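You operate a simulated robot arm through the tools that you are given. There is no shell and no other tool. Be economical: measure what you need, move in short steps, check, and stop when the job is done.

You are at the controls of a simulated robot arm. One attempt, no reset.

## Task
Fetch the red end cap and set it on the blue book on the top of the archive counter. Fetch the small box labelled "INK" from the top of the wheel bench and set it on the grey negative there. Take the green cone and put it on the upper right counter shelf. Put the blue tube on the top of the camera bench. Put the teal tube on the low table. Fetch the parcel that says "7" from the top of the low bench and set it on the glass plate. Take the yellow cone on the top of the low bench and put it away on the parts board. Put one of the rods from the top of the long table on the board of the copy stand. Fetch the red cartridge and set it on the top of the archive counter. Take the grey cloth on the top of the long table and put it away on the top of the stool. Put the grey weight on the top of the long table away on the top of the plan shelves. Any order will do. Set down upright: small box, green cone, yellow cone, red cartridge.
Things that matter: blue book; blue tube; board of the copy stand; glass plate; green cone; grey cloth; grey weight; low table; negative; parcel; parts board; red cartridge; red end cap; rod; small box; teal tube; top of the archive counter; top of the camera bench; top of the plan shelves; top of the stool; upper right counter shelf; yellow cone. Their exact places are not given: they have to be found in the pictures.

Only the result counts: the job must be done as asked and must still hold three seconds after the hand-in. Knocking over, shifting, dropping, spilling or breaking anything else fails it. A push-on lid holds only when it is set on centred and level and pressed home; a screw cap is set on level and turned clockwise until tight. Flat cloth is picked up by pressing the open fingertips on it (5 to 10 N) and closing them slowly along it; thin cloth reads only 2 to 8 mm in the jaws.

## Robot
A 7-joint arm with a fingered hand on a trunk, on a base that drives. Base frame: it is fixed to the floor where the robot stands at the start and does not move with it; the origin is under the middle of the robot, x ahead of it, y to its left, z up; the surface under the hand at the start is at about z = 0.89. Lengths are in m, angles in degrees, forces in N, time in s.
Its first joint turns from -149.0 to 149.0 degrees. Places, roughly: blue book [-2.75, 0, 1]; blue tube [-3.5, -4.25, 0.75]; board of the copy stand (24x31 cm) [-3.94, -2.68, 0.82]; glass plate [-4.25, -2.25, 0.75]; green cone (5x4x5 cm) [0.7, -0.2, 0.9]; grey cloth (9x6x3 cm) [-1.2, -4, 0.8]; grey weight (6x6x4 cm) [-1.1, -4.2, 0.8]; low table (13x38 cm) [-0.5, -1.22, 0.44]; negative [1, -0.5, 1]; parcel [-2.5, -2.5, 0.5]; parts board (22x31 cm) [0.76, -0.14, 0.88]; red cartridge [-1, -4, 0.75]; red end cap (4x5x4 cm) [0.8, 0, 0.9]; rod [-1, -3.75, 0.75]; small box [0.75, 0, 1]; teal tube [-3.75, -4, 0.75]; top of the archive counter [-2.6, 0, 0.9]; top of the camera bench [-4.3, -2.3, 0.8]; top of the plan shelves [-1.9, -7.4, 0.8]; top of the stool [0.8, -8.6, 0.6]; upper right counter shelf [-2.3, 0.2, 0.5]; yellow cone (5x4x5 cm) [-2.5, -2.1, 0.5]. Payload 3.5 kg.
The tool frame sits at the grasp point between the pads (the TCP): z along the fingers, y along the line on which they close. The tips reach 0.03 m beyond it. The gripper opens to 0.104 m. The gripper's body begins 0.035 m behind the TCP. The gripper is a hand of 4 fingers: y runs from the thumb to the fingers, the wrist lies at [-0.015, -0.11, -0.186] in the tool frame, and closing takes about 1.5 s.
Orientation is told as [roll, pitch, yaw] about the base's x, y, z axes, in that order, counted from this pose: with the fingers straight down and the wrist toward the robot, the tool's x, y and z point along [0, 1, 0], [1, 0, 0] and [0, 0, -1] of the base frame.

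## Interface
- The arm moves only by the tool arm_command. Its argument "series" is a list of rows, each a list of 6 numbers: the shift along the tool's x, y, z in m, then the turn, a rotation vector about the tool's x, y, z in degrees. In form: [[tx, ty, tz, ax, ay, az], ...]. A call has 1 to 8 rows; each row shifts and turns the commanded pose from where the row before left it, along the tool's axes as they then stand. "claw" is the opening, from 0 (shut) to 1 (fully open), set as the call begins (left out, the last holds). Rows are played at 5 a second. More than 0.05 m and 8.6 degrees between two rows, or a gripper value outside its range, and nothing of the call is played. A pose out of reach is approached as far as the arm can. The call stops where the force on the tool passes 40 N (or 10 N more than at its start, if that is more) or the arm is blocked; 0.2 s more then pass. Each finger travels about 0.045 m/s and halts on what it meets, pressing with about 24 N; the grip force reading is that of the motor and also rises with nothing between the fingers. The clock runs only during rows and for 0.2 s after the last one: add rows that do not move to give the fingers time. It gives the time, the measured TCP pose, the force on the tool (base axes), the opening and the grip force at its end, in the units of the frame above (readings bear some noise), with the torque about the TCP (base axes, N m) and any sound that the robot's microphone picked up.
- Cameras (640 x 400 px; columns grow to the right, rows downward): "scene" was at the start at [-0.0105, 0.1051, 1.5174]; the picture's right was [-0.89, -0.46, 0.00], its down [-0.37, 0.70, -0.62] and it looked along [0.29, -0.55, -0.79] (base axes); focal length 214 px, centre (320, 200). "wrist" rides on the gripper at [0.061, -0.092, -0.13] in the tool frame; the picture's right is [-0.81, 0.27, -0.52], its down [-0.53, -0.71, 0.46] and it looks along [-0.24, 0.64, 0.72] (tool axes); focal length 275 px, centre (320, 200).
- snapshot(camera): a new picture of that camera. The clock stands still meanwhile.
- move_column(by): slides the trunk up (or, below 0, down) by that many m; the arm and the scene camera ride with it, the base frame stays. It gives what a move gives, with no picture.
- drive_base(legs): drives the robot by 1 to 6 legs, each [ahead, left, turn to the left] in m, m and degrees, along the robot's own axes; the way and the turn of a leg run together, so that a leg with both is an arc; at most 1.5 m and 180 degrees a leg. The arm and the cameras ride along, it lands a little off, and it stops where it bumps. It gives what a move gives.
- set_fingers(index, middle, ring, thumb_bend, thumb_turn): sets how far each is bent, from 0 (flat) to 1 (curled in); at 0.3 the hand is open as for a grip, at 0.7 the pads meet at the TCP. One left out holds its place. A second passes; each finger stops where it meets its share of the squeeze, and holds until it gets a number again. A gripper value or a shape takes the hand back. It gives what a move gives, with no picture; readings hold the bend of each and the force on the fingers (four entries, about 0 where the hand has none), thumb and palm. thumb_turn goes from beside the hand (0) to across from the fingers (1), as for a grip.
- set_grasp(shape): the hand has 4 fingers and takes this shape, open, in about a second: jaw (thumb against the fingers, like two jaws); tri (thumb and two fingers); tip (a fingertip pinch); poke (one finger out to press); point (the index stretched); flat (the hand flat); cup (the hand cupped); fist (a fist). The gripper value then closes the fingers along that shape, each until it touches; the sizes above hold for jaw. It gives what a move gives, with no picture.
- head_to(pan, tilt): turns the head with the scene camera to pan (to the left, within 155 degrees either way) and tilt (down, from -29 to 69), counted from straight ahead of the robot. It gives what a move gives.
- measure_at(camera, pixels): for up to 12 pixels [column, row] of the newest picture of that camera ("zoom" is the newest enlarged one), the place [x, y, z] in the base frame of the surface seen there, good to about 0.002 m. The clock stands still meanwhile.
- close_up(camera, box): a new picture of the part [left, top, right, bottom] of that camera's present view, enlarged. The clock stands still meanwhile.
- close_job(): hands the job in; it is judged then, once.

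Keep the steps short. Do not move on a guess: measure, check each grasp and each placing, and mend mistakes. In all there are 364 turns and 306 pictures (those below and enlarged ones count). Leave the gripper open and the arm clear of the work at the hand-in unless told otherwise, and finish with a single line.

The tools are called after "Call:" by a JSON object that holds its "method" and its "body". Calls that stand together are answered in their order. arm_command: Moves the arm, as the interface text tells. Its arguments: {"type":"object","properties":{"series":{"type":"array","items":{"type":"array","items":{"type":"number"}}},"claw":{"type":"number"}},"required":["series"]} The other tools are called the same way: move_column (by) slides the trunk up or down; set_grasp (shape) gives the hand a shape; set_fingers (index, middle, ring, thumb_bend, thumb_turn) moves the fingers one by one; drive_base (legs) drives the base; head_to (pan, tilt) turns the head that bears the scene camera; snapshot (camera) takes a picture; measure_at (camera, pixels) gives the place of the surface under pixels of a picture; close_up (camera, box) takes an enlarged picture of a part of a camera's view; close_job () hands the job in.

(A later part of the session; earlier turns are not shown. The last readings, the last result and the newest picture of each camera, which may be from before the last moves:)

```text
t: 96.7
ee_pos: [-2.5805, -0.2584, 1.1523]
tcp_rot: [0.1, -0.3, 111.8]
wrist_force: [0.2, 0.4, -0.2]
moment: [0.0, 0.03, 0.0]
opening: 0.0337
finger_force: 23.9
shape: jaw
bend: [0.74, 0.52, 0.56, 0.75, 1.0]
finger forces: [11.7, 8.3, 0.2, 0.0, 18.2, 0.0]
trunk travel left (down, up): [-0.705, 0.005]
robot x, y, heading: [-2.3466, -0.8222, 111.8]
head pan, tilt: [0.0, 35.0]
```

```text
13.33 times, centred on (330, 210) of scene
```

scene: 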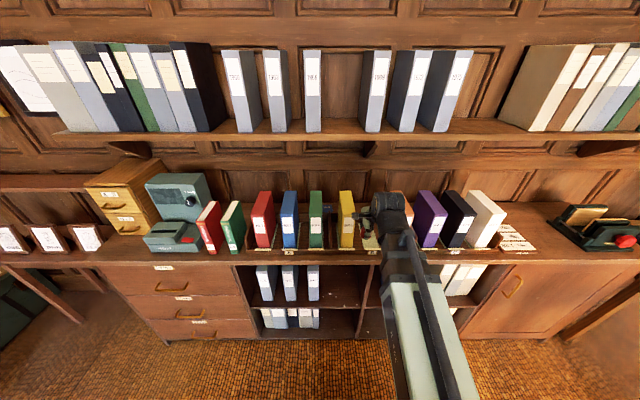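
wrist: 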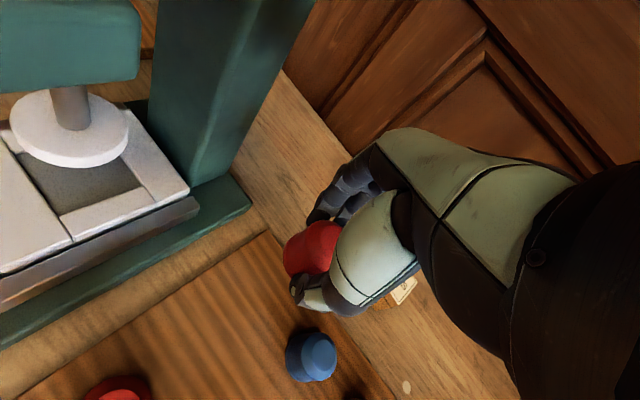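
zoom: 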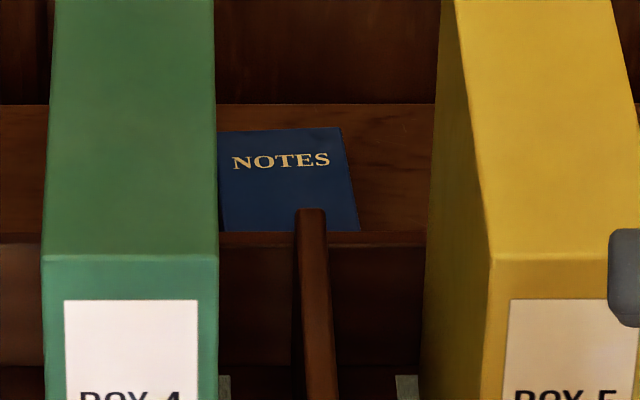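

The blue "NOTES" book lies behind the box files. I move the hand right to see it fully.

Call:
{"method": "arm_command", "body": {"series": [[-0.045, 0, -0.02, 0, 0, 0], [-0.045, 0, -0.02, 0, 0, 0], [-0.045, 0, -0.02, 0, 0, 0], [-0.045, 0, 0, 0, 0, 0], [-0.045, 0, 0, 0, 0, 0], [-0.045, 0, 0, 0, 0, 0]]}}

Call:
{"method": "close_up", "body": {"camera": "scene", "box": [230, 90, 470, 260]}}

Call:
{"method": "measure_at", "body": {"camera": "zoom", "pixels": [[213, 275], [236, 275], [213, 320], [236, 320], [292, 275], [326, 275], [300, 320], [330, 320], [256, 300], [260, 120], [240, 115], [430, 275]]}}

```text
t: 98.1
ee_pos: [-2.3291, -0.1577, 1.2119]
tcp_rot: [0.1, -0.2, 111.8]
wrist_force: [0.4, -0.9, -0.8]
moment: [-0.02, -0.02, 0.0]
opening: 0.0337
finger_force: 24.3
shape: jaw
bend: [0.74, 0.52, 0.56, 0.75, 1.0]
finger forces: [11.6, 8.5, 0.3, 0.0, 18.2, 0.1]
trunk travel left (down, up): [-0.705, 0.005]
robot x, y, heading: [-2.3478, -0.8216, 111.9]
head pan, tilt: [0.0, 35.0]
```

```text
2.35 times, centred on (350, 175) of scene
```

zoom: 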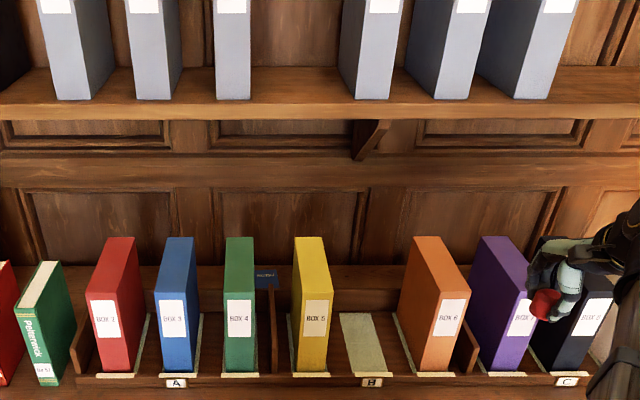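

```text
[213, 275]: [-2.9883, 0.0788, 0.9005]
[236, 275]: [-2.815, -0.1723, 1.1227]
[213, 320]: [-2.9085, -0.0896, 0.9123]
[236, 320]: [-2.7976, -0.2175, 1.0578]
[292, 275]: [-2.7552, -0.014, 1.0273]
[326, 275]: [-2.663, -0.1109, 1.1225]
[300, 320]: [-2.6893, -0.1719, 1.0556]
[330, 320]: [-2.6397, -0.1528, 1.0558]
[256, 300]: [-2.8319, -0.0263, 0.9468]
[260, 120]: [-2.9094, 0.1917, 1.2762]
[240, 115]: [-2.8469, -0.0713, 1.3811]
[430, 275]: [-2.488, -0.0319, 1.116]
```

Call:
{"method": "measure_at", "body": {"camera": "zoom", "pixels": [[240, 241], [310, 241], [325, 290], [427, 241], [405, 285], [400, 345], [362, 330], [350, 300], [270, 268], [276, 288], [258, 280], [350, 270]]}}

Call:
{"method": "snapshot", "body": {"camera": "wrist"}}

```text
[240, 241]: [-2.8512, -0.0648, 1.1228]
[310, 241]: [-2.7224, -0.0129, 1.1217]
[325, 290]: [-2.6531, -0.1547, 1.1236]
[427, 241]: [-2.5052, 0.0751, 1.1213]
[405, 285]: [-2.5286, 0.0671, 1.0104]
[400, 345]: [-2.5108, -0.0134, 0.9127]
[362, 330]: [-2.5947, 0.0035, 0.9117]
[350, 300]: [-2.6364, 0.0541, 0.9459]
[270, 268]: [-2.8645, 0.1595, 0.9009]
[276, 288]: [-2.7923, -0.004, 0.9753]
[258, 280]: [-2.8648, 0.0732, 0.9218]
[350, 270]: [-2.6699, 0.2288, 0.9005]
```

```text
237 pictures are left
```

wrist: 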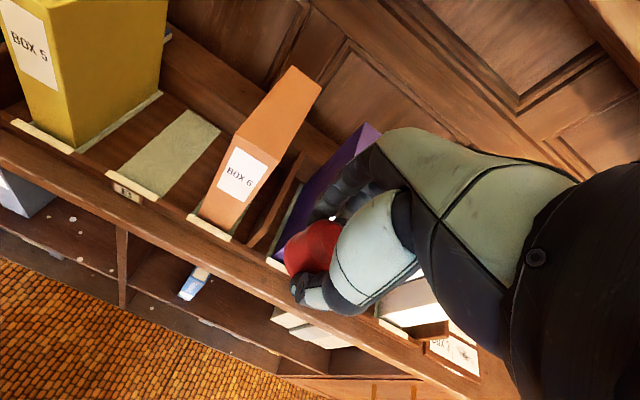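

I reposition the robot so the forearm can pass through the empty slot between Box 5 and Box 6.

Call:
{"method": "drive_base", "body": {"legs": [[0, -0.314, 0.4], [0.2, 0, 0]]}}

Call:
{"method": "snapshot", "body": {"camera": "scene"}}

```text
t: 101.4
ee_pos: [-2.1265, 0.1473, 1.2118]
tcp_rot: [0.1, -0.3, 112.5]
wrist_force: [-0.5, 0.1, -0.3]
moment: [0.0, -0.01, -0.04]
opening: 0.0339
finger_force: 24.3
shape: jaw
bend: [0.74, 0.52, 0.56, 0.75, 1.0]
finger forces: [11.6, 8.5, 0.2, 0.0, 18.2, 0.1]
trunk travel left (down, up): [-0.705, 0.005]
robot x, y, heading: [-2.1351, -0.5211, 112.6]
head pan, tilt: [0.0, 35.0]
```

```text
236 pictures are left
```

scene: 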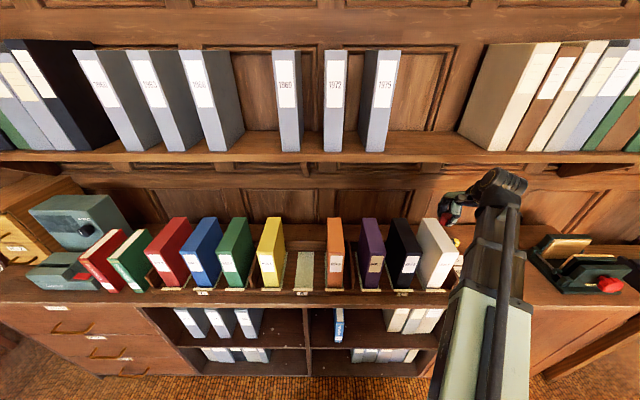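

Call:
{"method": "arm_command", "body": {"series": [[0.05, 0, 0, 0, 0, 0], [0.05, 0, 0, 0, 0, 0], [0.05, 0, 0, 0, 0, 0], [0.05, 0, 0, 0, 0, 0], [0.05, 0, 0, 0, 0, 0], [0.05, 0, 0, 0, 0, 0], [0.05, 0, 0, 0, 0, 0], [0.05, 0, 0, 0, 0, 0]]}}

Call:
{"method": "arm_command", "body": {"series": [[0.05, 0, 0, 0, 0, 0], [0.05, 0, 0, 0, 0, 0]]}}

Call:
{"method": "snapshot", "body": {"camera": "scene"}}

Call:
{"method": "snapshot", "body": {"camera": "wrist"}}

```text
t: 103.2
ee_pos: [-2.4959, -0.0037, 1.212]
tcp_rot: [0.2, -0.4, 112.3]
wrist_force: [0.9, 0.0, 0.1]
moment: [0.02, -0.01, -0.01]
opening: 0.0336
finger_force: 23.7
shape: jaw
bend: [0.74, 0.52, 0.56, 0.75, 1.0]
finger forces: [11.9, 8.7, 0.6, 0.0, 18.1, 0.0]
trunk travel left (down, up): [-0.705, 0.005]
robot x, y, heading: [-2.1289, -0.5155, 112.6]
head pan, tilt: [0.0, 35.0]
```

```text
t: 103.8
ee_pos: [-2.5897, -0.0447, 1.2102]
tcp_rot: [0.0, -0.2, 112.4]
wrist_force: [-0.9, 0.5, -0.1]
moment: [0.01, -0.01, -0.01]
opening: 0.0336
finger_force: 23.8
shape: jaw
bend: [0.74, 0.52, 0.56, 0.75, 1.0]
finger forces: [11.9, 8.6, 0.5, 0.0, 18.0, 0.0]
trunk travel left (down, up): [-0.705, 0.005]
robot x, y, heading: [-2.131, -0.5144, 112.6]
head pan, tilt: [0.0, 35.0]
```

```text
235 pictures are left
```

scene: 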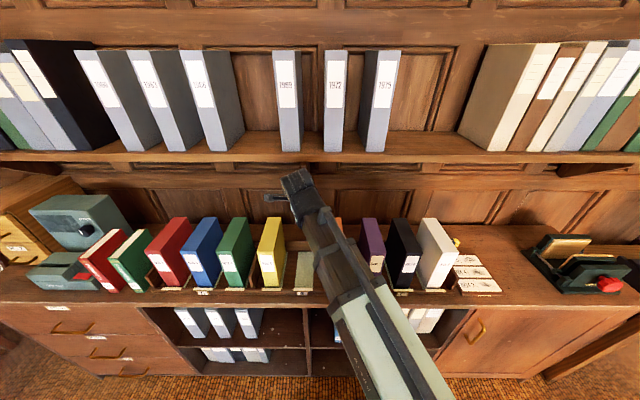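

```text
234 pictures are left
```

wrist: 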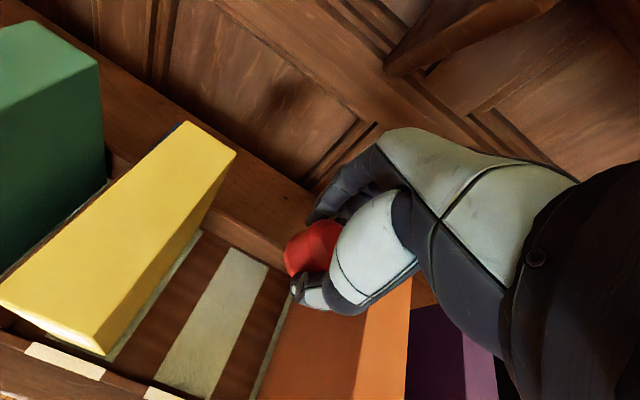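

Call:
{"method": "arm_command", "body": {"series": [[0, 0, 0.04, 0, 0, 0], [0, 0, 0.04, 0, 0, 0], [0, 0, 0.03, 0, 0, 0], [0, 0, 0.03, 0, 0, 0]]}}

Call:
{"method": "snapshot", "body": {"camera": "wrist"}}

Call:
{"method": "close_up", "body": {"camera": "scene", "box": [220, 150, 380, 300]}}

```text
t: 104.8
ee_pos: [-2.5863, -0.0437, 1.0716]
tcp_rot: [0.1, -0.4, 112.5]
wrist_force: [0.8, 0.0, -0.5]
moment: [0.0, -0.01, -0.01]
opening: 0.0336
finger_force: 24.3
shape: jaw
bend: [0.74, 0.52, 0.57, 0.75, 1.0]
finger forces: [12.0, 8.3, 1.6, 0.0, 18.5, 0.0]
trunk travel left (down, up): [-0.705, 0.005]
robot x, y, heading: [-2.1362, -0.5156, 112.5]
head pan, tilt: [0.0, 35.0]
```

```text
233 pictures are left
```

wrist: 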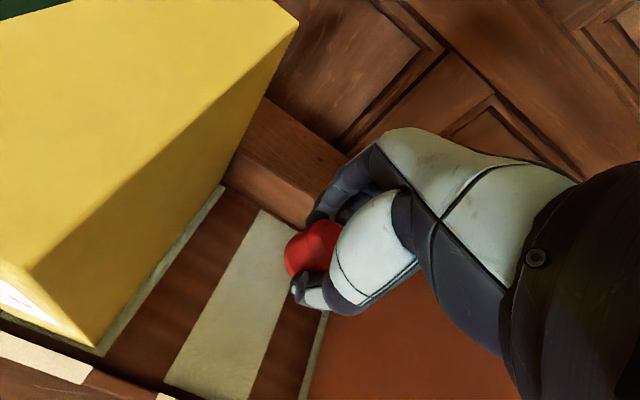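

```text
2.67 times, centred on (300, 225) of scene
```

zoom: 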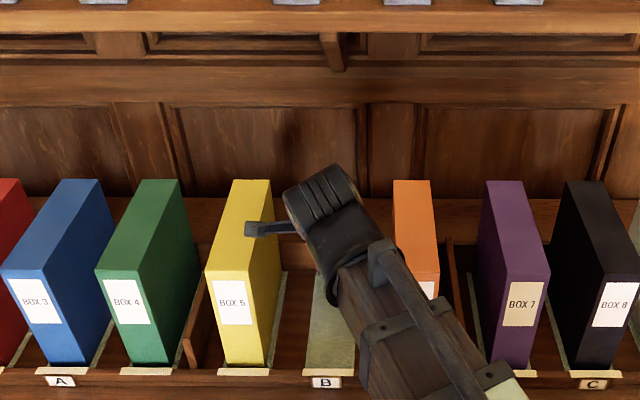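

Call:
{"method": "measure_at", "body": {"camera": "zoom", "pixels": [[335, 66], [328, 40], [345, 40], [328, 175], [300, 190]]}}

```text
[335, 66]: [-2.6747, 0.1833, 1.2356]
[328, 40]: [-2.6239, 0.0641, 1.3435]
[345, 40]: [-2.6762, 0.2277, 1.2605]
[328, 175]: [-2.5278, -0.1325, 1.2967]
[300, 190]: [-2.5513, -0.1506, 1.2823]
```

A shelf bracket hangs at n≈-2.40, so I lower to z≈1.01 first, then go forward.

Call:
{"method": "arm_command", "body": {"series": [[0, 0, 0.03, 0, 0, 0], [0, 0, 0.03, 0, 0, 0], [0, 0.042, 0, 0, 0, 0], [0, 0.042, 0, 0, 0, 0], [0, 0.042, 0, 0, 0, 0], [0, 0.042, 0, 0, 0, 0]]}}

Call:
{"method": "snapshot", "body": {"camera": "wrist"}}

Call:
{"method": "close_up", "body": {"camera": "scene", "box": [220, 150, 380, 300]}}

```text
t: 106.2
ee_pos: [-2.6511, 0.1132, 1.0132]
tcp_rot: [0.1, -0.4, 112.5]
wrist_force: [0.0, 1.2, -0.7]
moment: [0.01, 0.01, 0.0]
opening: 0.0336
finger_force: 24.4
shape: jaw
bend: [0.74, 0.52, 0.57, 0.75, 1.0]
finger forces: [11.9, 8.5, 1.7, 0.0, 18.5, 0.0]
trunk travel left (down, up): [-0.705, 0.005]
robot x, y, heading: [-2.1353, -0.5139, 112.6]
head pan, tilt: [0.0, 35.0]
```

```text
231 pictures are left
```

wrist: 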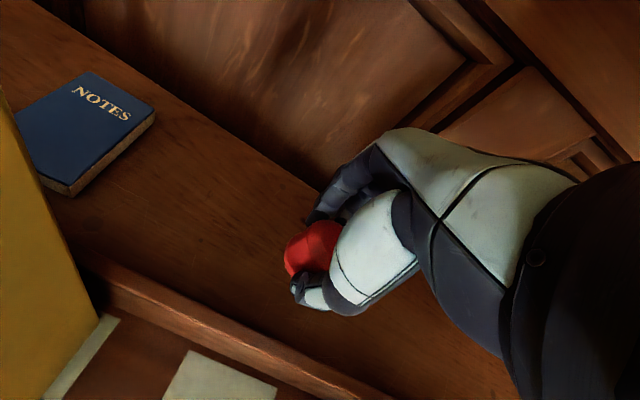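

```text
2.67 times, centred on (300, 225) of scene
```

zoom: 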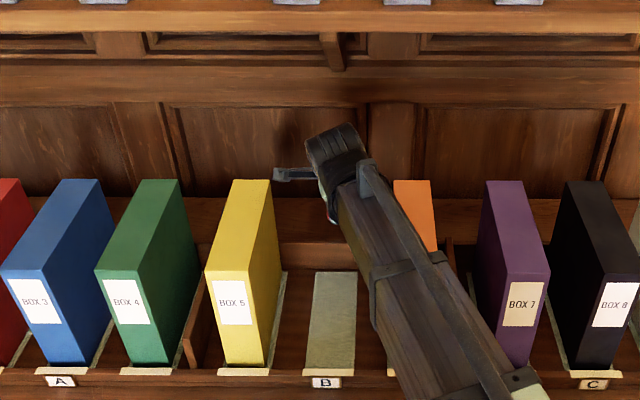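

The NOTES book is well in view. I measure its corners.

Call:
{"method": "measure_at", "body": {"camera": "wrist", "pixels": [[92, 74], [152, 107], [68, 182], [20, 115], [80, 125], [45, 180], [200, 150]]}}

```text
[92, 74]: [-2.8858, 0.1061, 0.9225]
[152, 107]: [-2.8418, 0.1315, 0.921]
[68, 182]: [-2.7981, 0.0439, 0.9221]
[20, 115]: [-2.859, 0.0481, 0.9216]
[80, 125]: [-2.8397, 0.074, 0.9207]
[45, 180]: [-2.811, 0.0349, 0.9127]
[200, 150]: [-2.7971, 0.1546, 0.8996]
```

Book centre ≈ (-2.842, 0.075). I go forward a bit, turn, and move left behind the boxes.

Call:
{"method": "arm_command", "body": {"series": [[0, 0.036, 0, 0, 0, 0], [0, 0, 0, 0, 0, -8.5], [0, 0, 0, 0, 0, -8.5], [0, 0, 0, 0, 0, -8.5], [0, 0, 0, 0, 0, -8.5], [0.04, 0.027, 0, 0, 0, 0], [0.04, 0.027, 0, 0, 0, 0]]}}

Call:
{"method": "snapshot", "body": {"camera": "wrist"}}

Call:
{"method": "close_up", "body": {"camera": "scene", "box": [220, 150, 380, 300]}}

```text
t: 107.8
ee_pos: [-2.7547, 0.1081, 1.0147]
tcp_rot: [-0.2, -0.2, 146.5]
wrist_force: [0.0, 0.2, -0.2]
moment: [-0.01, -0.03, -0.01]
opening: 0.0336
finger_force: 24.2
shape: jaw
bend: [0.74, 0.52, 0.57, 0.75, 1.0]
finger forces: [12.0, 8.6, 1.8, 0.0, 18.4, 0.0]
trunk travel left (down, up): [-0.705, 0.005]
robot x, y, heading: [-2.1337, -0.516, 112.4]
head pan, tilt: [0.0, 35.0]
```

```text
229 pictures are left
```

wrist: 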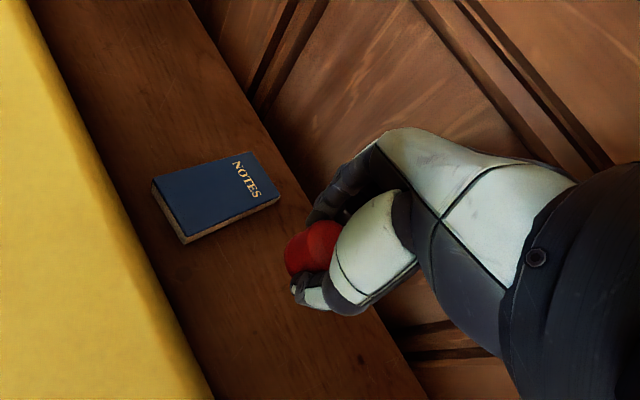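

```text
2.67 times, centred on (300, 225) of scene
```

zoom: 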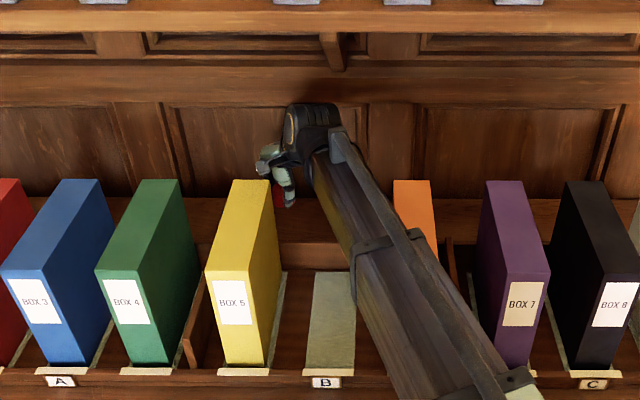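

Call:
{"method": "measure_at", "body": {"camera": "wrist", "pixels": [[155, 183], [255, 154], [277, 195], [184, 235], [215, 190]]}}

Call:
{"method": "arm_command", "body": {"series": [[0, 0, 0, 0, 0, -8.5], [0, 0, 0, 0, 0, -8.5], [0, 0, 0, 0, 0, -8.5], [0, 0, 0, 0, 0, -8.5], [0, 0, 0, 0, 0, -8.5], [0, 0, 0, 0, 0, -8.5]]}}

Call:
{"method": "snapshot", "body": {"camera": "wrist"}}

```text
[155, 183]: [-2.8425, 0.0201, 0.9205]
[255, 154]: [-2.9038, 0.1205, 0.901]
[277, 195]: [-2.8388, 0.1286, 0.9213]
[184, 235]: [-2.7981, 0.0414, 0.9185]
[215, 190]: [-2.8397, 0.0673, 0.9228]
```

```text
t: 109.2
ee_pos: [-2.755, 0.1075, 1.0141]
tcp_rot: [-0.3, -0.2, -162.4]
wrist_force: [-0.6, 0.4, -1.1]
moment: [-0.03, 0.02, 0.01]
opening: 0.0335
finger_force: 23.8
shape: jaw
bend: [0.74, 0.52, 0.57, 0.75, 1.0]
finger forces: [12.1, 8.8, 1.9, 0.0, 18.3, 0.1]
trunk travel left (down, up): [-0.705, 0.005]
robot x, y, heading: [-2.1355, -0.5178, 112.8]
head pan, tilt: [0.0, 35.0]
```

```text
227 pictures are left
```

wrist: 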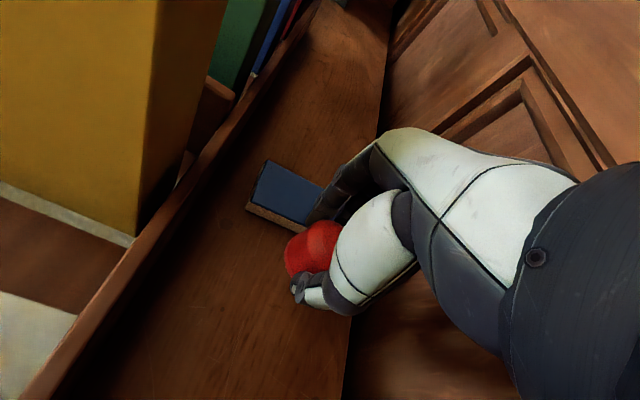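

Call:
{"method": "arm_command", "body": {"series": [[0.002, 0.031, 0, 0, 0, 0], [0.002, 0.031, 0, 0, 0, 0], [0.0017, 0.0303, 0, 0, 0, 0], [0, 0, 0.02, 0, 0, 0], [0, 0, 0.02, 0, 0, 0]]}}

Call:
{"method": "snapshot", "body": {"camera": "wrist"}}

Call:
{"method": "close_up", "body": {"camera": "scene", "box": [220, 150, 380, 300]}}

```text
t: 110.4
ee_pos: [-2.8412, 0.0729, 0.9741]
tcp_rot: [-0.3, 0.0, -162.5]
wrist_force: [-0.5, -0.3, -1.0]
moment: [-0.02, -0.02, -0.01]
opening: 0.0332
finger_force: 23.7
shape: jaw
bend: [0.74, 0.52, 0.57, 0.75, 1.0]
finger forces: [12.3, 8.9, 2.0, 0.1, 18.4, 0.0]
trunk travel left (down, up): [-0.705, 0.005]
robot x, y, heading: [-2.1339, -0.5152, 112.7]
head pan, tilt: [0.0, 35.0]
```

```text
226 pictures are left
```

wrist: 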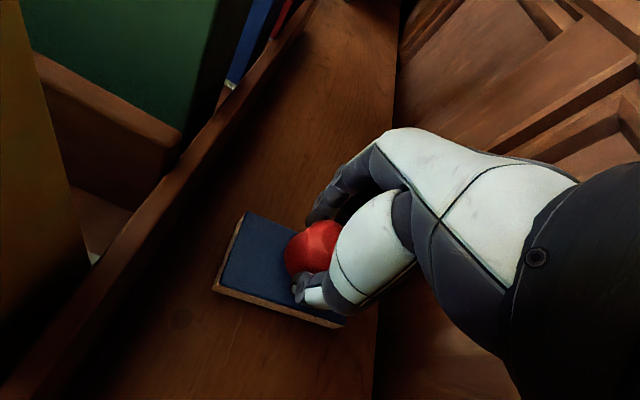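

```text
2.67 times, centred on (300, 225) of scene
```

zoom: 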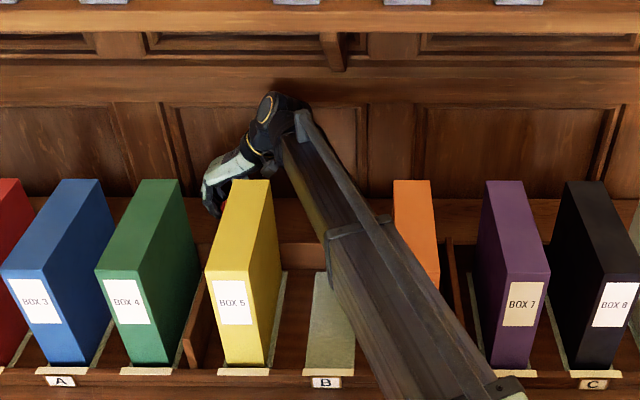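

Call:
{"method": "arm_command", "body": {"series": [[0, 0, 0.009, 0, 0, 0], [0, 0, 0.004, 0, 0, 0], [0, 0, 0.003, 0, 0, 0]]}}

Call:
{"method": "snapshot", "body": {"camera": "wrist"}}

```text
t: 111.2
ee_pos: [-2.8431, 0.0741, 0.9594]
tcp_rot: [-0.3, -0.1, -162.5]
wrist_force: [0.2, -0.4, -1.0]
moment: [0.0, -0.01, -0.03]
opening: 0.0332
finger_force: 23.9
shape: jaw
bend: [0.74, 0.52, 0.57, 0.75, 1.0]
finger forces: [12.2, 8.9, 2.0, 0.0, 18.5, 0.0]
trunk travel left (down, up): [-0.705, 0.005]
robot x, y, heading: [-2.1356, -0.514, 112.5]
head pan, tilt: [0.0, 35.0]
```

```text
224 pictures are left
```

wrist: 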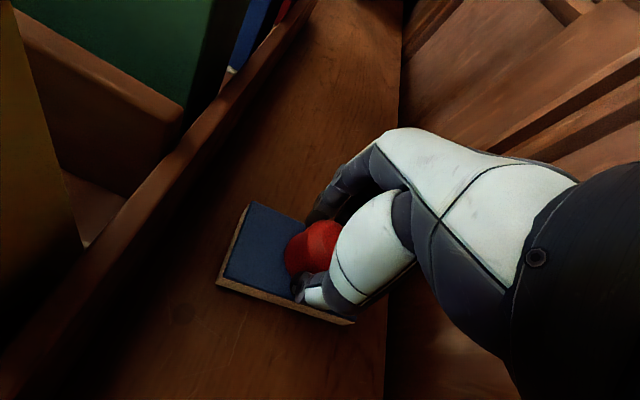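

Call:
{"method": "arm_command", "body": {"series": [[0, 0, 0.002, 0, 0, 0], [0, 0, 0.002, 0, 0, 0]]}}

```text
t: 111.8
ee_pos: [-2.8428, 0.0735, 0.9565]
tcp_rot: [-0.4, -0.2, -162.6]
wrist_force: [-0.3, 0.1, 12.9]
moment: [-0.04, 0.14, -0.01]
opening: 0.0336
finger_force: 23.9
shape: jaw
bend: [0.74, 0.52, 0.57, 0.75, 1.0]
finger forces: [13.3, 9.5, 2.3, 0.1, 20.5, 0.1]
trunk travel left (down, up): [-0.705, 0.005]
robot x, y, heading: [-2.1348, -0.514, 112.7]
head pan, tilt: [0.0, 35.0]
```

Contact. I open gently and lift.

Call:
{"method": "arm_command", "body": {"series": [[0, 0, -0.001, 0, 0, 0], [0, 0, 0, 0, 0, 0], [0, 0, 0, 0, 0, 0], [0, 0, 0, 0, 0, 0], [0, 0, 0, 0, 0, 0], [0, 0, 0, 0, 0, 0], [0, 0, 0, 0, 0, 0]], "claw": 0.9}}

Call:
{"method": "arm_command", "body": {"series": [[0, 0, -0.03, 0, 0, 0], [0, 0, -0.03, 0, 0, 0]]}}

Call:
{"method": "snapshot", "body": {"camera": "wrist"}}

```text
t: 113.4
ee_pos: [-2.8421, 0.0751, 0.9565]
tcp_rot: [-0.3, -0.1, -162.5]
wrist_force: [0.1, 0.4, -1.3]
moment: [0.0, 0.0, 0.01]
opening: 0.0936
finger_force: 0.1
shape: jaw
bend: [0.29, 0.32, 0.3, 0.35, 0.98]
finger forces: [0.0, 0.0, 0.0, 0.0, 0.1, 0.0]
trunk travel left (down, up): [-0.705, 0.005]
robot x, y, heading: [-2.1364, -0.5144, 112.7]
head pan, tilt: [0.0, 35.0]
```

```text
t: 114.0
ee_pos: [-2.8424, 0.0728, 1.0145]
tcp_rot: [-0.3, -0.1, -162.5]
wrist_force: [0.2, 0.0, 0.0]
moment: [0.01, -0.03, -0.02]
opening: 0.0935
finger_force: 0.0
shape: jaw
bend: [0.29, 0.32, 0.3, 0.35, 0.98]
finger forces: [0.1, 0.0, 0.1, 0.1, 0.1, 0.0]
trunk travel left (down, up): [-0.705, 0.005]
robot x, y, heading: [-2.1348, -0.5154, 112.7]
head pan, tilt: [0.0, 35.0]
```

```text
223 pictures are left
```

wrist: 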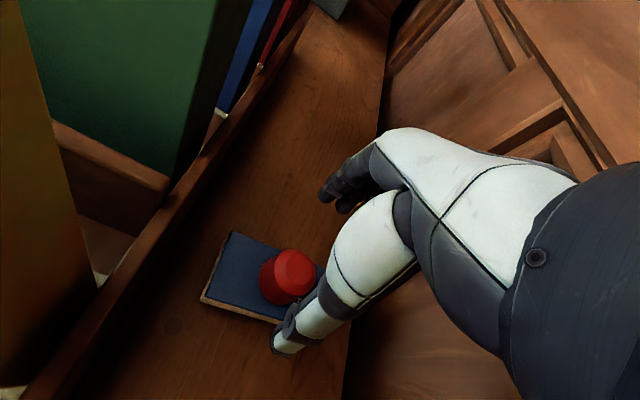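

The cap sits on the NOTES book. I retrace the path out.

Call:
{"method": "arm_command", "body": {"series": [[0, 0, -0.006, 0, 0, 0], [-0.002, -0.031, 0, 0, 0, 0], [-0.002, -0.031, 0, 0, 0, 0], [-0.0017, -0.0303, 0, 0, 0, 0]]}}

Call:
{"method": "arm_command", "body": {"series": [[0, 0, 0.006, 0, 0, 8.5], [0, 0, 0, 0, 0, 8.5], [0, 0, 0, 0, 0, 8.5], [0, 0, 0, 0, 0, 8.5], [0, 0, 0, 0, 0, 8.5], [0, 0, 0, 0, 0, 8.5], [-0.04, -0.027, 0, 0, 0, 0], [-0.04, -0.027, 0, 0, 0, 0]], "claw": 0.3}}

Call:
{"method": "arm_command", "body": {"series": [[0, 0, 0, 0, 0, 8.5], [0, 0, 0, 0, 0, 8.5], [0, 0, 0, 0, 0, 8.5], [0, 0, 0, 0, 0, 8.5], [0, -0.045, 0, 0, 0, 0], [0, -0.045, 0, 0, 0, 0], [0, -0.045, 0, 0, 0, 0], [0, -0.045, 0, 0, 0, 0]]}}

Call:
{"method": "snapshot", "body": {"camera": "scene"}}

```text
t: 115.0
ee_pos: [-2.7531, 0.1067, 1.0217]
tcp_rot: [-0.3, -0.2, -162.5]
wrist_force: [-0.4, -0.1, -0.9]
moment: [0.01, 0.01, -0.01]
opening: 0.0937
finger_force: 0.0
shape: jaw
bend: [0.29, 0.32, 0.3, 0.35, 0.98]
finger forces: [0.1, 0.1, 0.0, 0.1, 0.0, 0.0]
trunk travel left (down, up): [-0.705, 0.005]
robot x, y, heading: [-2.1325, -0.5138, 112.7]
head pan, tilt: [0.0, 35.0]
```

```text
t: 116.8
ee_pos: [-2.6665, 0.1451, 1.0166]
tcp_rot: [-0.1, -0.2, 146.5]
wrist_force: [0.8, -0.5, -0.3]
moment: [0.02, -0.01, 0.02]
opening: 0.0314
finger_force: 0.0
shape: jaw
bend: [0.74, 0.53, 0.51, 0.74, 1.0]
finger forces: [0.0, 0.0, 0.0, 0.1, 0.0, 0.1]
trunk travel left (down, up): [-0.705, 0.005]
robot x, y, heading: [-2.1343, -0.5163, 112.5]
head pan, tilt: [0.0, 35.0]
```

```text
t: 118.6
ee_pos: [-2.5971, -0.025, 1.0138]
tcp_rot: [0.1, -0.3, 112.5]
wrist_force: [0.8, -0.1, -0.9]
moment: [-0.05, 0.0, 0.01]
opening: 0.0314
finger_force: 0.0
shape: jaw
bend: [0.74, 0.54, 0.51, 0.74, 1.0]
finger forces: [0.0, 0.0, 0.1, 0.1, 0.0, 0.1]
trunk travel left (down, up): [-0.705, 0.005]
robot x, y, heading: [-2.1335, -0.5128, 112.5]
head pan, tilt: [0.0, 35.0]
```

```text
222 pictures are left
```

scene: 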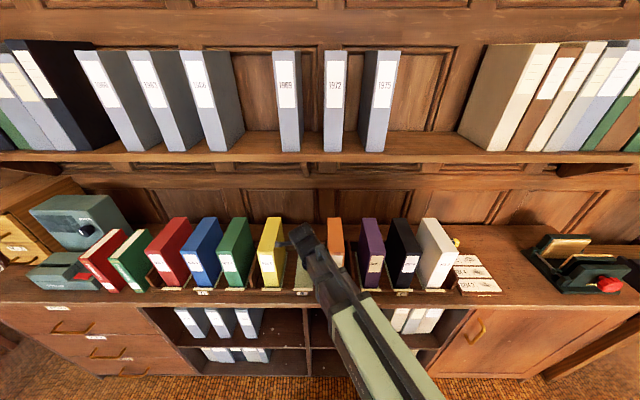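

Call:
{"method": "arm_command", "body": {"series": [[0, 0, -0.045, 0, 0, 0], [0, 0, -0.045, 0, 0, 0], [0, 0, -0.045, 0, 0, 0], [0, 0, -0.045, 0, 0, 0], [-0.02, -0.045, 0, 0, 0, 0], [-0.03, -0.035, 0, 0, 0, 0]], "claw": 1}}

Call:
{"method": "drive_base", "body": {"legs": [[-0.5, 0, 0], [0, 0, -40]]}}

Call:
{"method": "head_to", "body": {"pan": 40, "tilt": 35}}

Call:
{"method": "snapshot", "body": {"camera": "scene"}}

```text
t: 120.0
ee_pos: [-2.518, -0.0764, 1.1943]
tcp_rot: [0.1, -0.3, 112.4]
wrist_force: [-0.2, -0.1, -0.5]
moment: [-0.03, -0.01, -0.02]
opening: 0.1037
finger_force: 0.1
shape: jaw
bend: [0.3, 0.3, 0.3, 0.3, 0.98]
finger forces: [0.0, 0.1, 0.0, 0.1, 0.1, 0.1]
trunk travel left (down, up): [-0.705, 0.005]
robot x, y, heading: [-2.1356, -0.5161, 112.6]
head pan, tilt: [0.0, 35.0]
```

```text
t: 124.9
ee_pos: [-1.9478, -0.4009, 1.1948]
tcp_rot: [0.1, -0.3, 72.1]
wrist_force: [0.2, -0.5, 0.0]
moment: [-0.02, -0.04, 0.0]
opening: 0.1039
finger_force: 0.0
shape: jaw
bend: [0.3, 0.3, 0.3, 0.3, 0.98]
finger forces: [0.1, 0.1, 0.0, 0.0, 0.0, 0.0]
trunk travel left (down, up): [-0.705, 0.005]
robot x, y, heading: [-1.9428, -0.9856, 72.1]
head pan, tilt: [0.0, 35.0]
```

```text
t: 125.9
ee_pos: [-1.9488, -0.4012, 1.1947]
tcp_rot: [0.1, -0.3, 72.0]
wrist_force: [0.1, 0.4, 0.5]
moment: [0.01, -0.02, 0.02]
opening: 0.1035
finger_force: 0.2
shape: jaw
bend: [0.3, 0.3, 0.3, 0.3, 0.98]
finger forces: [0.0, 0.0, 0.0, 0.0, 0.1, 0.0]
trunk travel left (down, up): [-0.705, 0.005]
robot x, y, heading: [-1.9396, -0.9873, 72.1]
head pan, tilt: [40.0, 35.0]
```

```text
221 pictures are left
```

scene: 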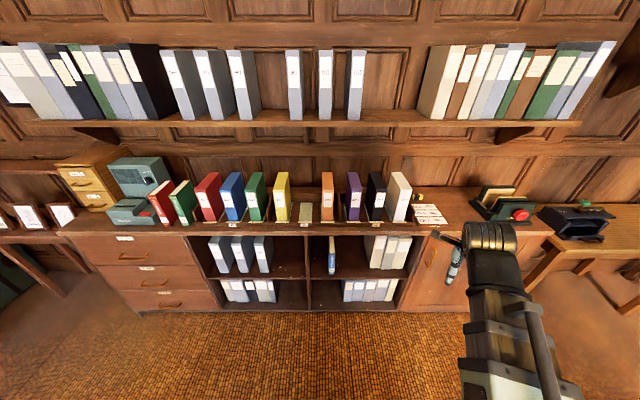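

Call:
{"method": "close_up", "body": {"camera": "scene", "box": [290, 165, 450, 315]}}

Call:
{"method": "measure_at", "body": {"camera": "zoom", "pixels": [[200, 295], [250, 295], [225, 270], [180, 285], [300, 280], [200, 195], [75, 290], [200, 305], [160, 295], [470, 230], [500, 150], [430, 260]]}}

```text
2.67 times, centred on (370, 240) of scene
```

zoom: 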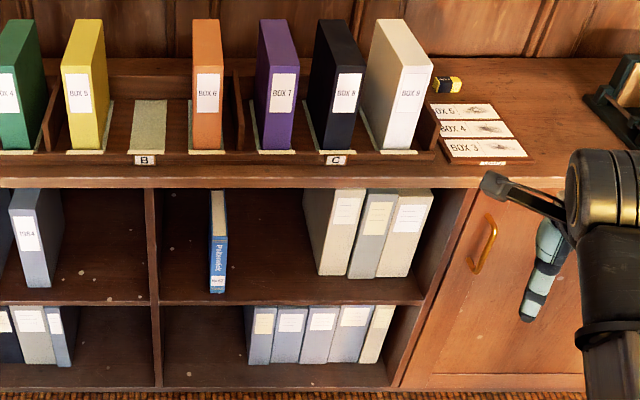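

```text
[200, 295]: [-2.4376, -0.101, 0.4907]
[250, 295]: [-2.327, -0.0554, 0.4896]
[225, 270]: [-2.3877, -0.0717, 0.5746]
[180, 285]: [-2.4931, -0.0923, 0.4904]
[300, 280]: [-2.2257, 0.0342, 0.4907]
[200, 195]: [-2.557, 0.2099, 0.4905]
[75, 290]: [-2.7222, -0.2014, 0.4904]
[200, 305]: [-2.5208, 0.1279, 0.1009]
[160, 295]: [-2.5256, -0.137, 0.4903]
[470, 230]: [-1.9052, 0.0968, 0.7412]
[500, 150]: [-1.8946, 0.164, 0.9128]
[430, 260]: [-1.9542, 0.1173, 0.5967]
```

Shelf floor z=0.49 with a free gap is noted for later. Next the low bench: I turn around toward it.

Call:
{"method": "drive_base", "body": {"legs": [[0, 0, 175]]}}

Call:
{"method": "head_to", "body": {"pan": 15, "tilt": 25}}

Call:
{"method": "snapshot", "body": {"camera": "scene"}}

```text
t: 133.4
ee_pos: [-1.9947, -1.5683, 1.1936]
tcp_rot: [0.1, -0.3, -113.8]
wrist_force: [-0.2, 0.4, -0.1]
moment: [-0.01, -0.01, -0.03]
opening: 0.104
finger_force: 0.2
shape: jaw
bend: [0.3, 0.3, 0.3, 0.3, 0.98]
finger forces: [0.0, 0.0, 0.1, 0.0, 0.0, 0.0]
trunk travel left (down, up): [-0.705, 0.005]
robot x, y, heading: [-1.9414, -0.9893, -113.7]
head pan, tilt: [40.0, 35.0]
```

```text
t: 134.3
ee_pos: [-1.9926, -1.5678, 1.1939]
tcp_rot: [0.1, -0.2, -113.9]
wrist_force: [-0.4, -0.7, 0.3]
moment: [-0.03, 0.0, -0.03]
opening: 0.1038
finger_force: 0.0
shape: jaw
bend: [0.3, 0.3, 0.3, 0.3, 0.98]
finger forces: [0.0, 0.1, 0.0, 0.1, 0.1, 0.1]
trunk travel left (down, up): [-0.705, 0.005]
robot x, y, heading: [-1.9408, -0.985, -113.7]
head pan, tilt: [15.0, 25.0]
```

```text
219 pictures are left
```

scene: 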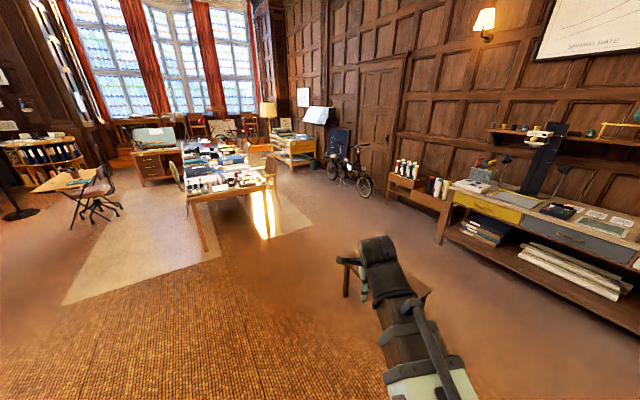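

Call:
{"method": "close_up", "body": {"camera": "scene", "box": [370, 140, 530, 240]}}

Call:
{"method": "measure_at", "body": {"camera": "scene", "pixels": [[400, 168], [440, 190], [480, 190], [565, 207], [560, 165], [440, 240], [207, 250], [275, 185], [190, 205], [350, 190], [345, 265], [430, 285]]}}

Call:
{"method": "close_up", "body": {"camera": "scene", "box": [165, 110, 325, 210]}}

Call:
{"method": "close_up", "body": {"camera": "scene", "box": [500, 160, 640, 250]}}

```text
4.00 times, centred on (450, 190) of scene
```

zoom: 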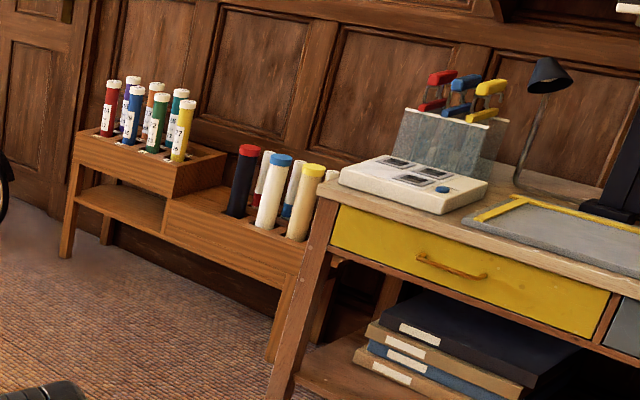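

```text
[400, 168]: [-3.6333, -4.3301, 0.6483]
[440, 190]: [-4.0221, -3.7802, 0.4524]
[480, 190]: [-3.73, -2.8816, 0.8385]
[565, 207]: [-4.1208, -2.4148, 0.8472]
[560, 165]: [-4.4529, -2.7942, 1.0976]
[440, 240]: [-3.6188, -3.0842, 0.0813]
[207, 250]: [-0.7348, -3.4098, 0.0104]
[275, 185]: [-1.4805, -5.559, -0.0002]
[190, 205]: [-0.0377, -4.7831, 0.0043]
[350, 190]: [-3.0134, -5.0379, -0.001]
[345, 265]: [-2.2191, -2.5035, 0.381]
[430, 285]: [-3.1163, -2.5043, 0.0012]
```

```text
4.00 times, centred on (245, 160) of scene
```

zoom: 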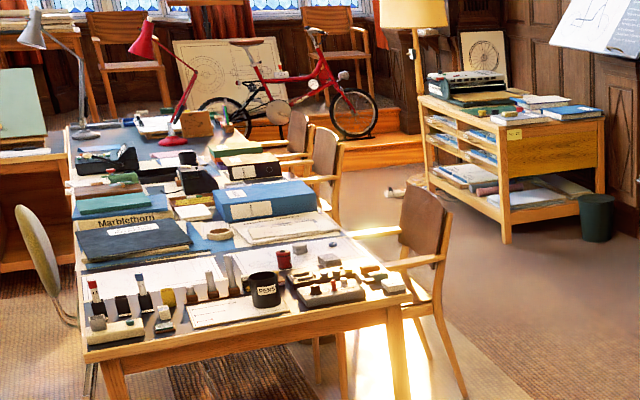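

```text
4.44 times, centred on (570, 205) of scene
```

zoom: 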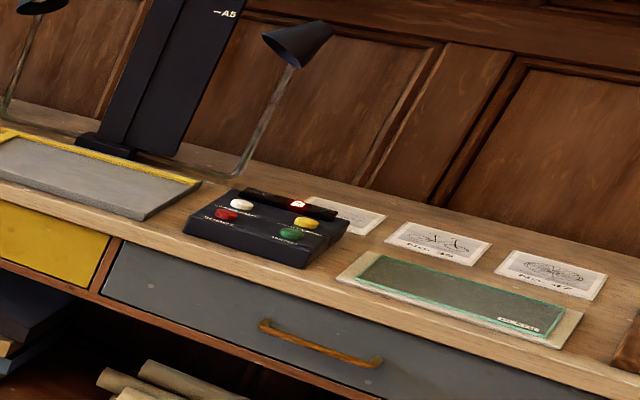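

I turn to face the room's -n direction and go beside the low bench.

Call:
{"method": "drive_base", "body": {"legs": [[0, 0, -44], [0, 0.95, 0]]}}

Call:
{"method": "head_to", "body": {"pan": 0, "tilt": 45}}

Call:
{"method": "snapshot", "body": {"camera": "scene"}}

Call:
{"method": "snapshot", "body": {"camera": "wrist"}}

```text
t: 141.2
ee_pos: [-1.9986, -2.2353, 1.1937]
tcp_rot: [0.1, -0.3, -156.5]
wrist_force: [-0.6, -0.4, -0.1]
moment: [-0.01, 0.01, 0.02]
opening: 0.1038
finger_force: 0.0
shape: jaw
bend: [0.3, 0.3, 0.3, 0.3, 0.98]
finger forces: [0.0, 0.0, 0.0, 0.0, 0.0, 0.0]
trunk travel left (down, up): [-0.705, 0.005]
robot x, y, heading: [-1.5663, -1.8411, -156.4]
head pan, tilt: [15.0, 25.0]
```

```text
t: 142.0
ee_pos: [-1.9981, -2.2354, 1.1938]
tcp_rot: [0.1, -0.3, -156.5]
wrist_force: [-0.2, 0.3, 0.5]
moment: [-0.01, -0.02, 0.01]
opening: 0.104
finger_force: 0.2
shape: jaw
bend: [0.3, 0.3, 0.3, 0.3, 0.98]
finger forces: [0.0, 0.0, 0.1, 0.0, 0.0, 0.1]
trunk travel left (down, up): [-0.705, 0.005]
robot x, y, heading: [-1.5649, -1.8411, -156.3]
head pan, tilt: [0.0, 45.0]
```

```text
215 pictures are left
```

scene: 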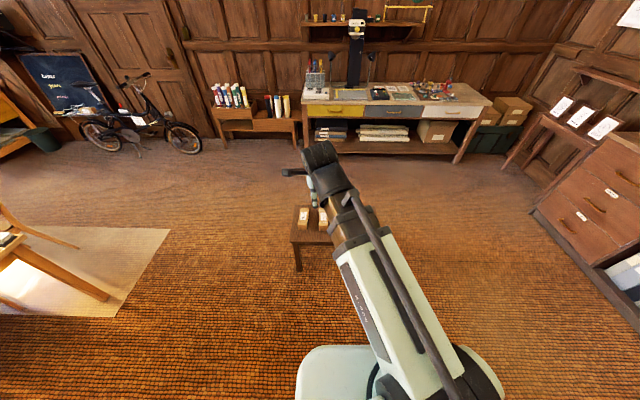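

```text
214 pictures are left
```

wrist: 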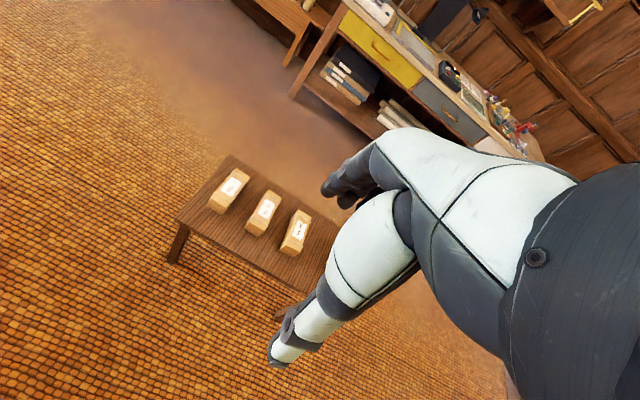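

Call:
{"method": "close_up", "body": {"camera": "wrist", "box": [180, 150, 360, 290]}}

Call:
{"method": "measure_at", "body": {"camera": "wrist", "pixels": [[231, 158], [178, 222], [275, 310], [232, 188], [264, 212], [297, 230], [310, 262], [200, 225]]}}

```text
2.86 times, centred on (270, 220) of wrist
```

zoom: 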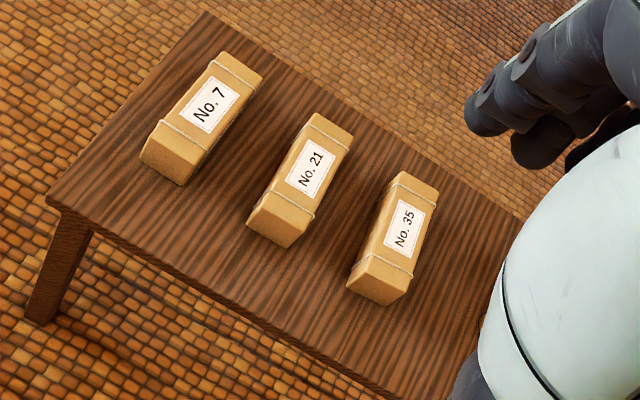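

```text
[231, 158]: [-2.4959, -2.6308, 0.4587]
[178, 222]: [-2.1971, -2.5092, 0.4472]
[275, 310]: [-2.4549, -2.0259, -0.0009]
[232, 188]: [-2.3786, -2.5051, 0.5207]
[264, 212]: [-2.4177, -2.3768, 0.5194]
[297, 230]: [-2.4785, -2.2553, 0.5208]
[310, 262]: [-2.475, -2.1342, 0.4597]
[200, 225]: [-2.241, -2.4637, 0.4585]
```

Call:
{"method": "measure_at", "body": {"camera": "zoom", "pixels": [[228, 56], [258, 74], [160, 128], [198, 148], [143, 155], [182, 180], [208, 108]]}}

```text
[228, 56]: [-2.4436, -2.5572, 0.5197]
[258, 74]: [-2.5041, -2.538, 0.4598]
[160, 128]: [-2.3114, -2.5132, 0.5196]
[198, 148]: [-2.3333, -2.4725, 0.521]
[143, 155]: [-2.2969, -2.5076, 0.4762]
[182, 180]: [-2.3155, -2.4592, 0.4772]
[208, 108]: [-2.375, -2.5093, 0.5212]
```

Parcel 7 found. I lower the column and drive forward 0.3.

Call:
{"method": "move_column", "body": {"by": -0.53}}

Call:
{"method": "drive_base", "body": {"legs": [[0.3, 0, -1.4]]}}

Call:
{"method": "snapshot", "body": {"camera": "scene"}}

```text
refused: -0.53 is not a number from -0.4 to 0.4
```

```text
t: 144.1
ee_pos: [-2.2932, -2.3453, 1.1941]
tcp_rot: [0.2, -0.2, -157.8]
wrist_force: [0.9, -0.5, 0.2]
moment: [0.02, -0.03, 0.02]
opening: 0.1038
finger_force: 0.0
shape: jaw
bend: [0.3, 0.3, 0.3, 0.3, 0.98]
finger forces: [0.1, 0.1, 0.0, 0.1, 0.0, 0.0]
trunk travel left (down, up): [-0.705, 0.005]
robot x, y, heading: [-1.8491, -1.9632, -157.7]
head pan, tilt: [0.0, 45.0]
```

```text
212 pictures are left
```

scene: 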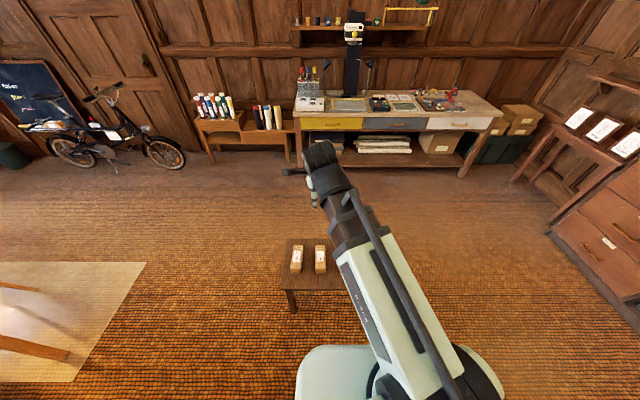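

Call:
{"method": "arm_command", "body": {"series": [[0.04, 0, 0, 0, 0, 0], [0.04, 0, 0, 0, 0, 0], [0.04, 0, 0, 0, 0, 0], [0, 0.05, 0, 0, 0, 0], [0, 0.05, 0, 0, 0, 0], [0, 0.05, 0, 0, 0, 0]]}}

Call:
{"method": "arm_command", "body": {"series": [[0, 0, 0, 0, 0, -8.6], [0, 0, 0, 0, 0, -8.6], [0, 0, 0, 0, 0, -8.6], [0, 0, 0, 0, 0, -8.6], [0, 0, 0, 0, 0, -8.6]]}}

Call:
{"method": "arm_command", "body": {"series": [[0, 0, 0, 0, 0, -8.6], [0, 0, 0, 0, 0, -8.6], [0, 0, 0, 0, 0, -8.6], [0, 0, 0, 0, 0, -8.6], [0, 0, 0, 0, 0, -8.6]]}}

Call:
{"method": "move_column", "body": {"by": -0.4}}

Call:
{"method": "snapshot", "body": {"camera": "wrist"}}

```text
t: 145.5
ee_pos: [-2.386, -2.5121, 1.1934]
tcp_rot: [0.1, -0.3, -157.8]
wrist_force: [0.3, 0.8, 0.0]
moment: [-0.02, -0.02, -0.01]
opening: 0.1036
finger_force: 0.1
shape: jaw
bend: [0.3, 0.3, 0.3, 0.3, 0.98]
finger forces: [0.0, 0.0, 0.0, 0.0, 0.1, 0.0]
trunk travel left (down, up): [-0.705, 0.005]
robot x, y, heading: [-1.8539, -1.9621, -157.7]
head pan, tilt: [0.0, 45.0]
```

```text
t: 146.7
ee_pos: [-2.3857, -2.5116, 1.1956]
tcp_rot: [0.0, -0.4, -114.8]
wrist_force: [0.3, 0.5, 0.1]
moment: [-0.01, -0.02, -0.03]
opening: 0.1037
finger_force: 0.2
shape: jaw
bend: [0.3, 0.3, 0.3, 0.3, 0.98]
finger forces: [0.1, 0.0, 0.0, 0.0, 0.0, 0.0]
trunk travel left (down, up): [-0.705, 0.005]
robot x, y, heading: [-1.8468, -1.9612, -157.7]
head pan, tilt: [0.0, 45.0]
```

```text
t: 147.9
ee_pos: [-2.3873, -2.5137, 1.1952]
tcp_rot: [-0.4, -0.1, -71.6]
wrist_force: [-0.6, 0.1, -0.3]
moment: [0.01, 0.02, 0.0]
opening: 0.1038
finger_force: 0.1
shape: jaw
bend: [0.3, 0.3, 0.3, 0.3, 0.98]
finger forces: [0.0, 0.1, 0.0, 0.1, 0.0, 0.1]
trunk travel left (down, up): [-0.705, 0.005]
robot x, y, heading: [-1.8506, -1.9659, -157.6]
head pan, tilt: [0.0, 45.0]
```

```text
t: 151.8
ee_pos: [-2.3867, -2.5116, 0.7961]
tcp_rot: [-0.2, -0.2, -71.7]
wrist_force: [-0.5, 0.4, -0.1]
moment: [0.0, -0.02, -0.03]
opening: 0.104
finger_force: 0.0
shape: jaw
bend: [0.3, 0.3, 0.3, 0.3, 0.98]
finger forces: [0.1, 0.0, 0.0, 0.0, 0.0, 0.0]
trunk travel left (down, up): [-0.305, 0.405]
robot x, y, heading: [-1.8504, -1.9641, -157.9]
head pan, tilt: [0.0, 45.0]
```

```text
211 pictures are left
```

wrist: 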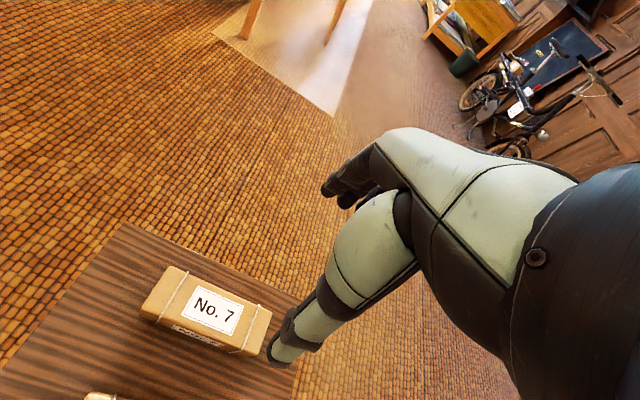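

Call:
{"method": "measure_at", "body": {"camera": "wrist", "pixels": [[177, 270], [267, 309], [243, 347], [147, 308]]}}

Call:
{"method": "move_column", "body": {"by": -0.2}}

Call:
{"method": "snapshot", "body": {"camera": "wrist"}}

```text
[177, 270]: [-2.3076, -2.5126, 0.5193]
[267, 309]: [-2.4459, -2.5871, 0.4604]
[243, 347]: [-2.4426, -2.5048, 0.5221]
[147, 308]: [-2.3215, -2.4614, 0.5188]
```

```text
t: 153.9
ee_pos: [-2.3868, -2.5129, 0.5957]
tcp_rot: [-0.3, -0.2, -71.7]
wrist_force: [-0.3, -0.3, -0.3]
moment: [0.01, -0.02, 0.01]
opening: 0.1039
finger_force: 0.1
shape: jaw
bend: [0.3, 0.3, 0.3, 0.3, 0.98]
finger forces: [0.1, 0.1, 0.1, 0.0, 0.0, 0.0]
trunk travel left (down, up): [-0.105, 0.605]
robot x, y, heading: [-1.8537, -1.9613, -157.5]
head pan, tilt: [0.0, 45.0]
```

```text
210 pictures are left
```

wrist: 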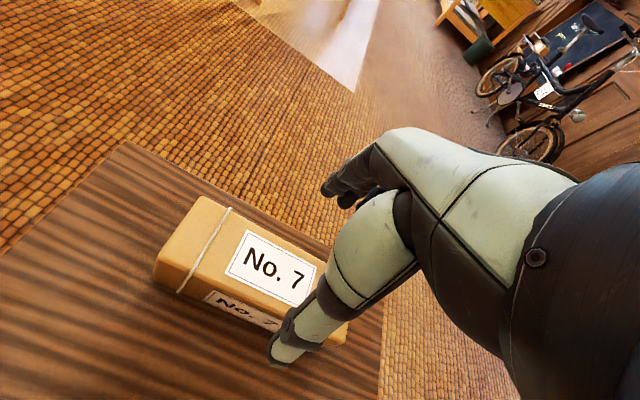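

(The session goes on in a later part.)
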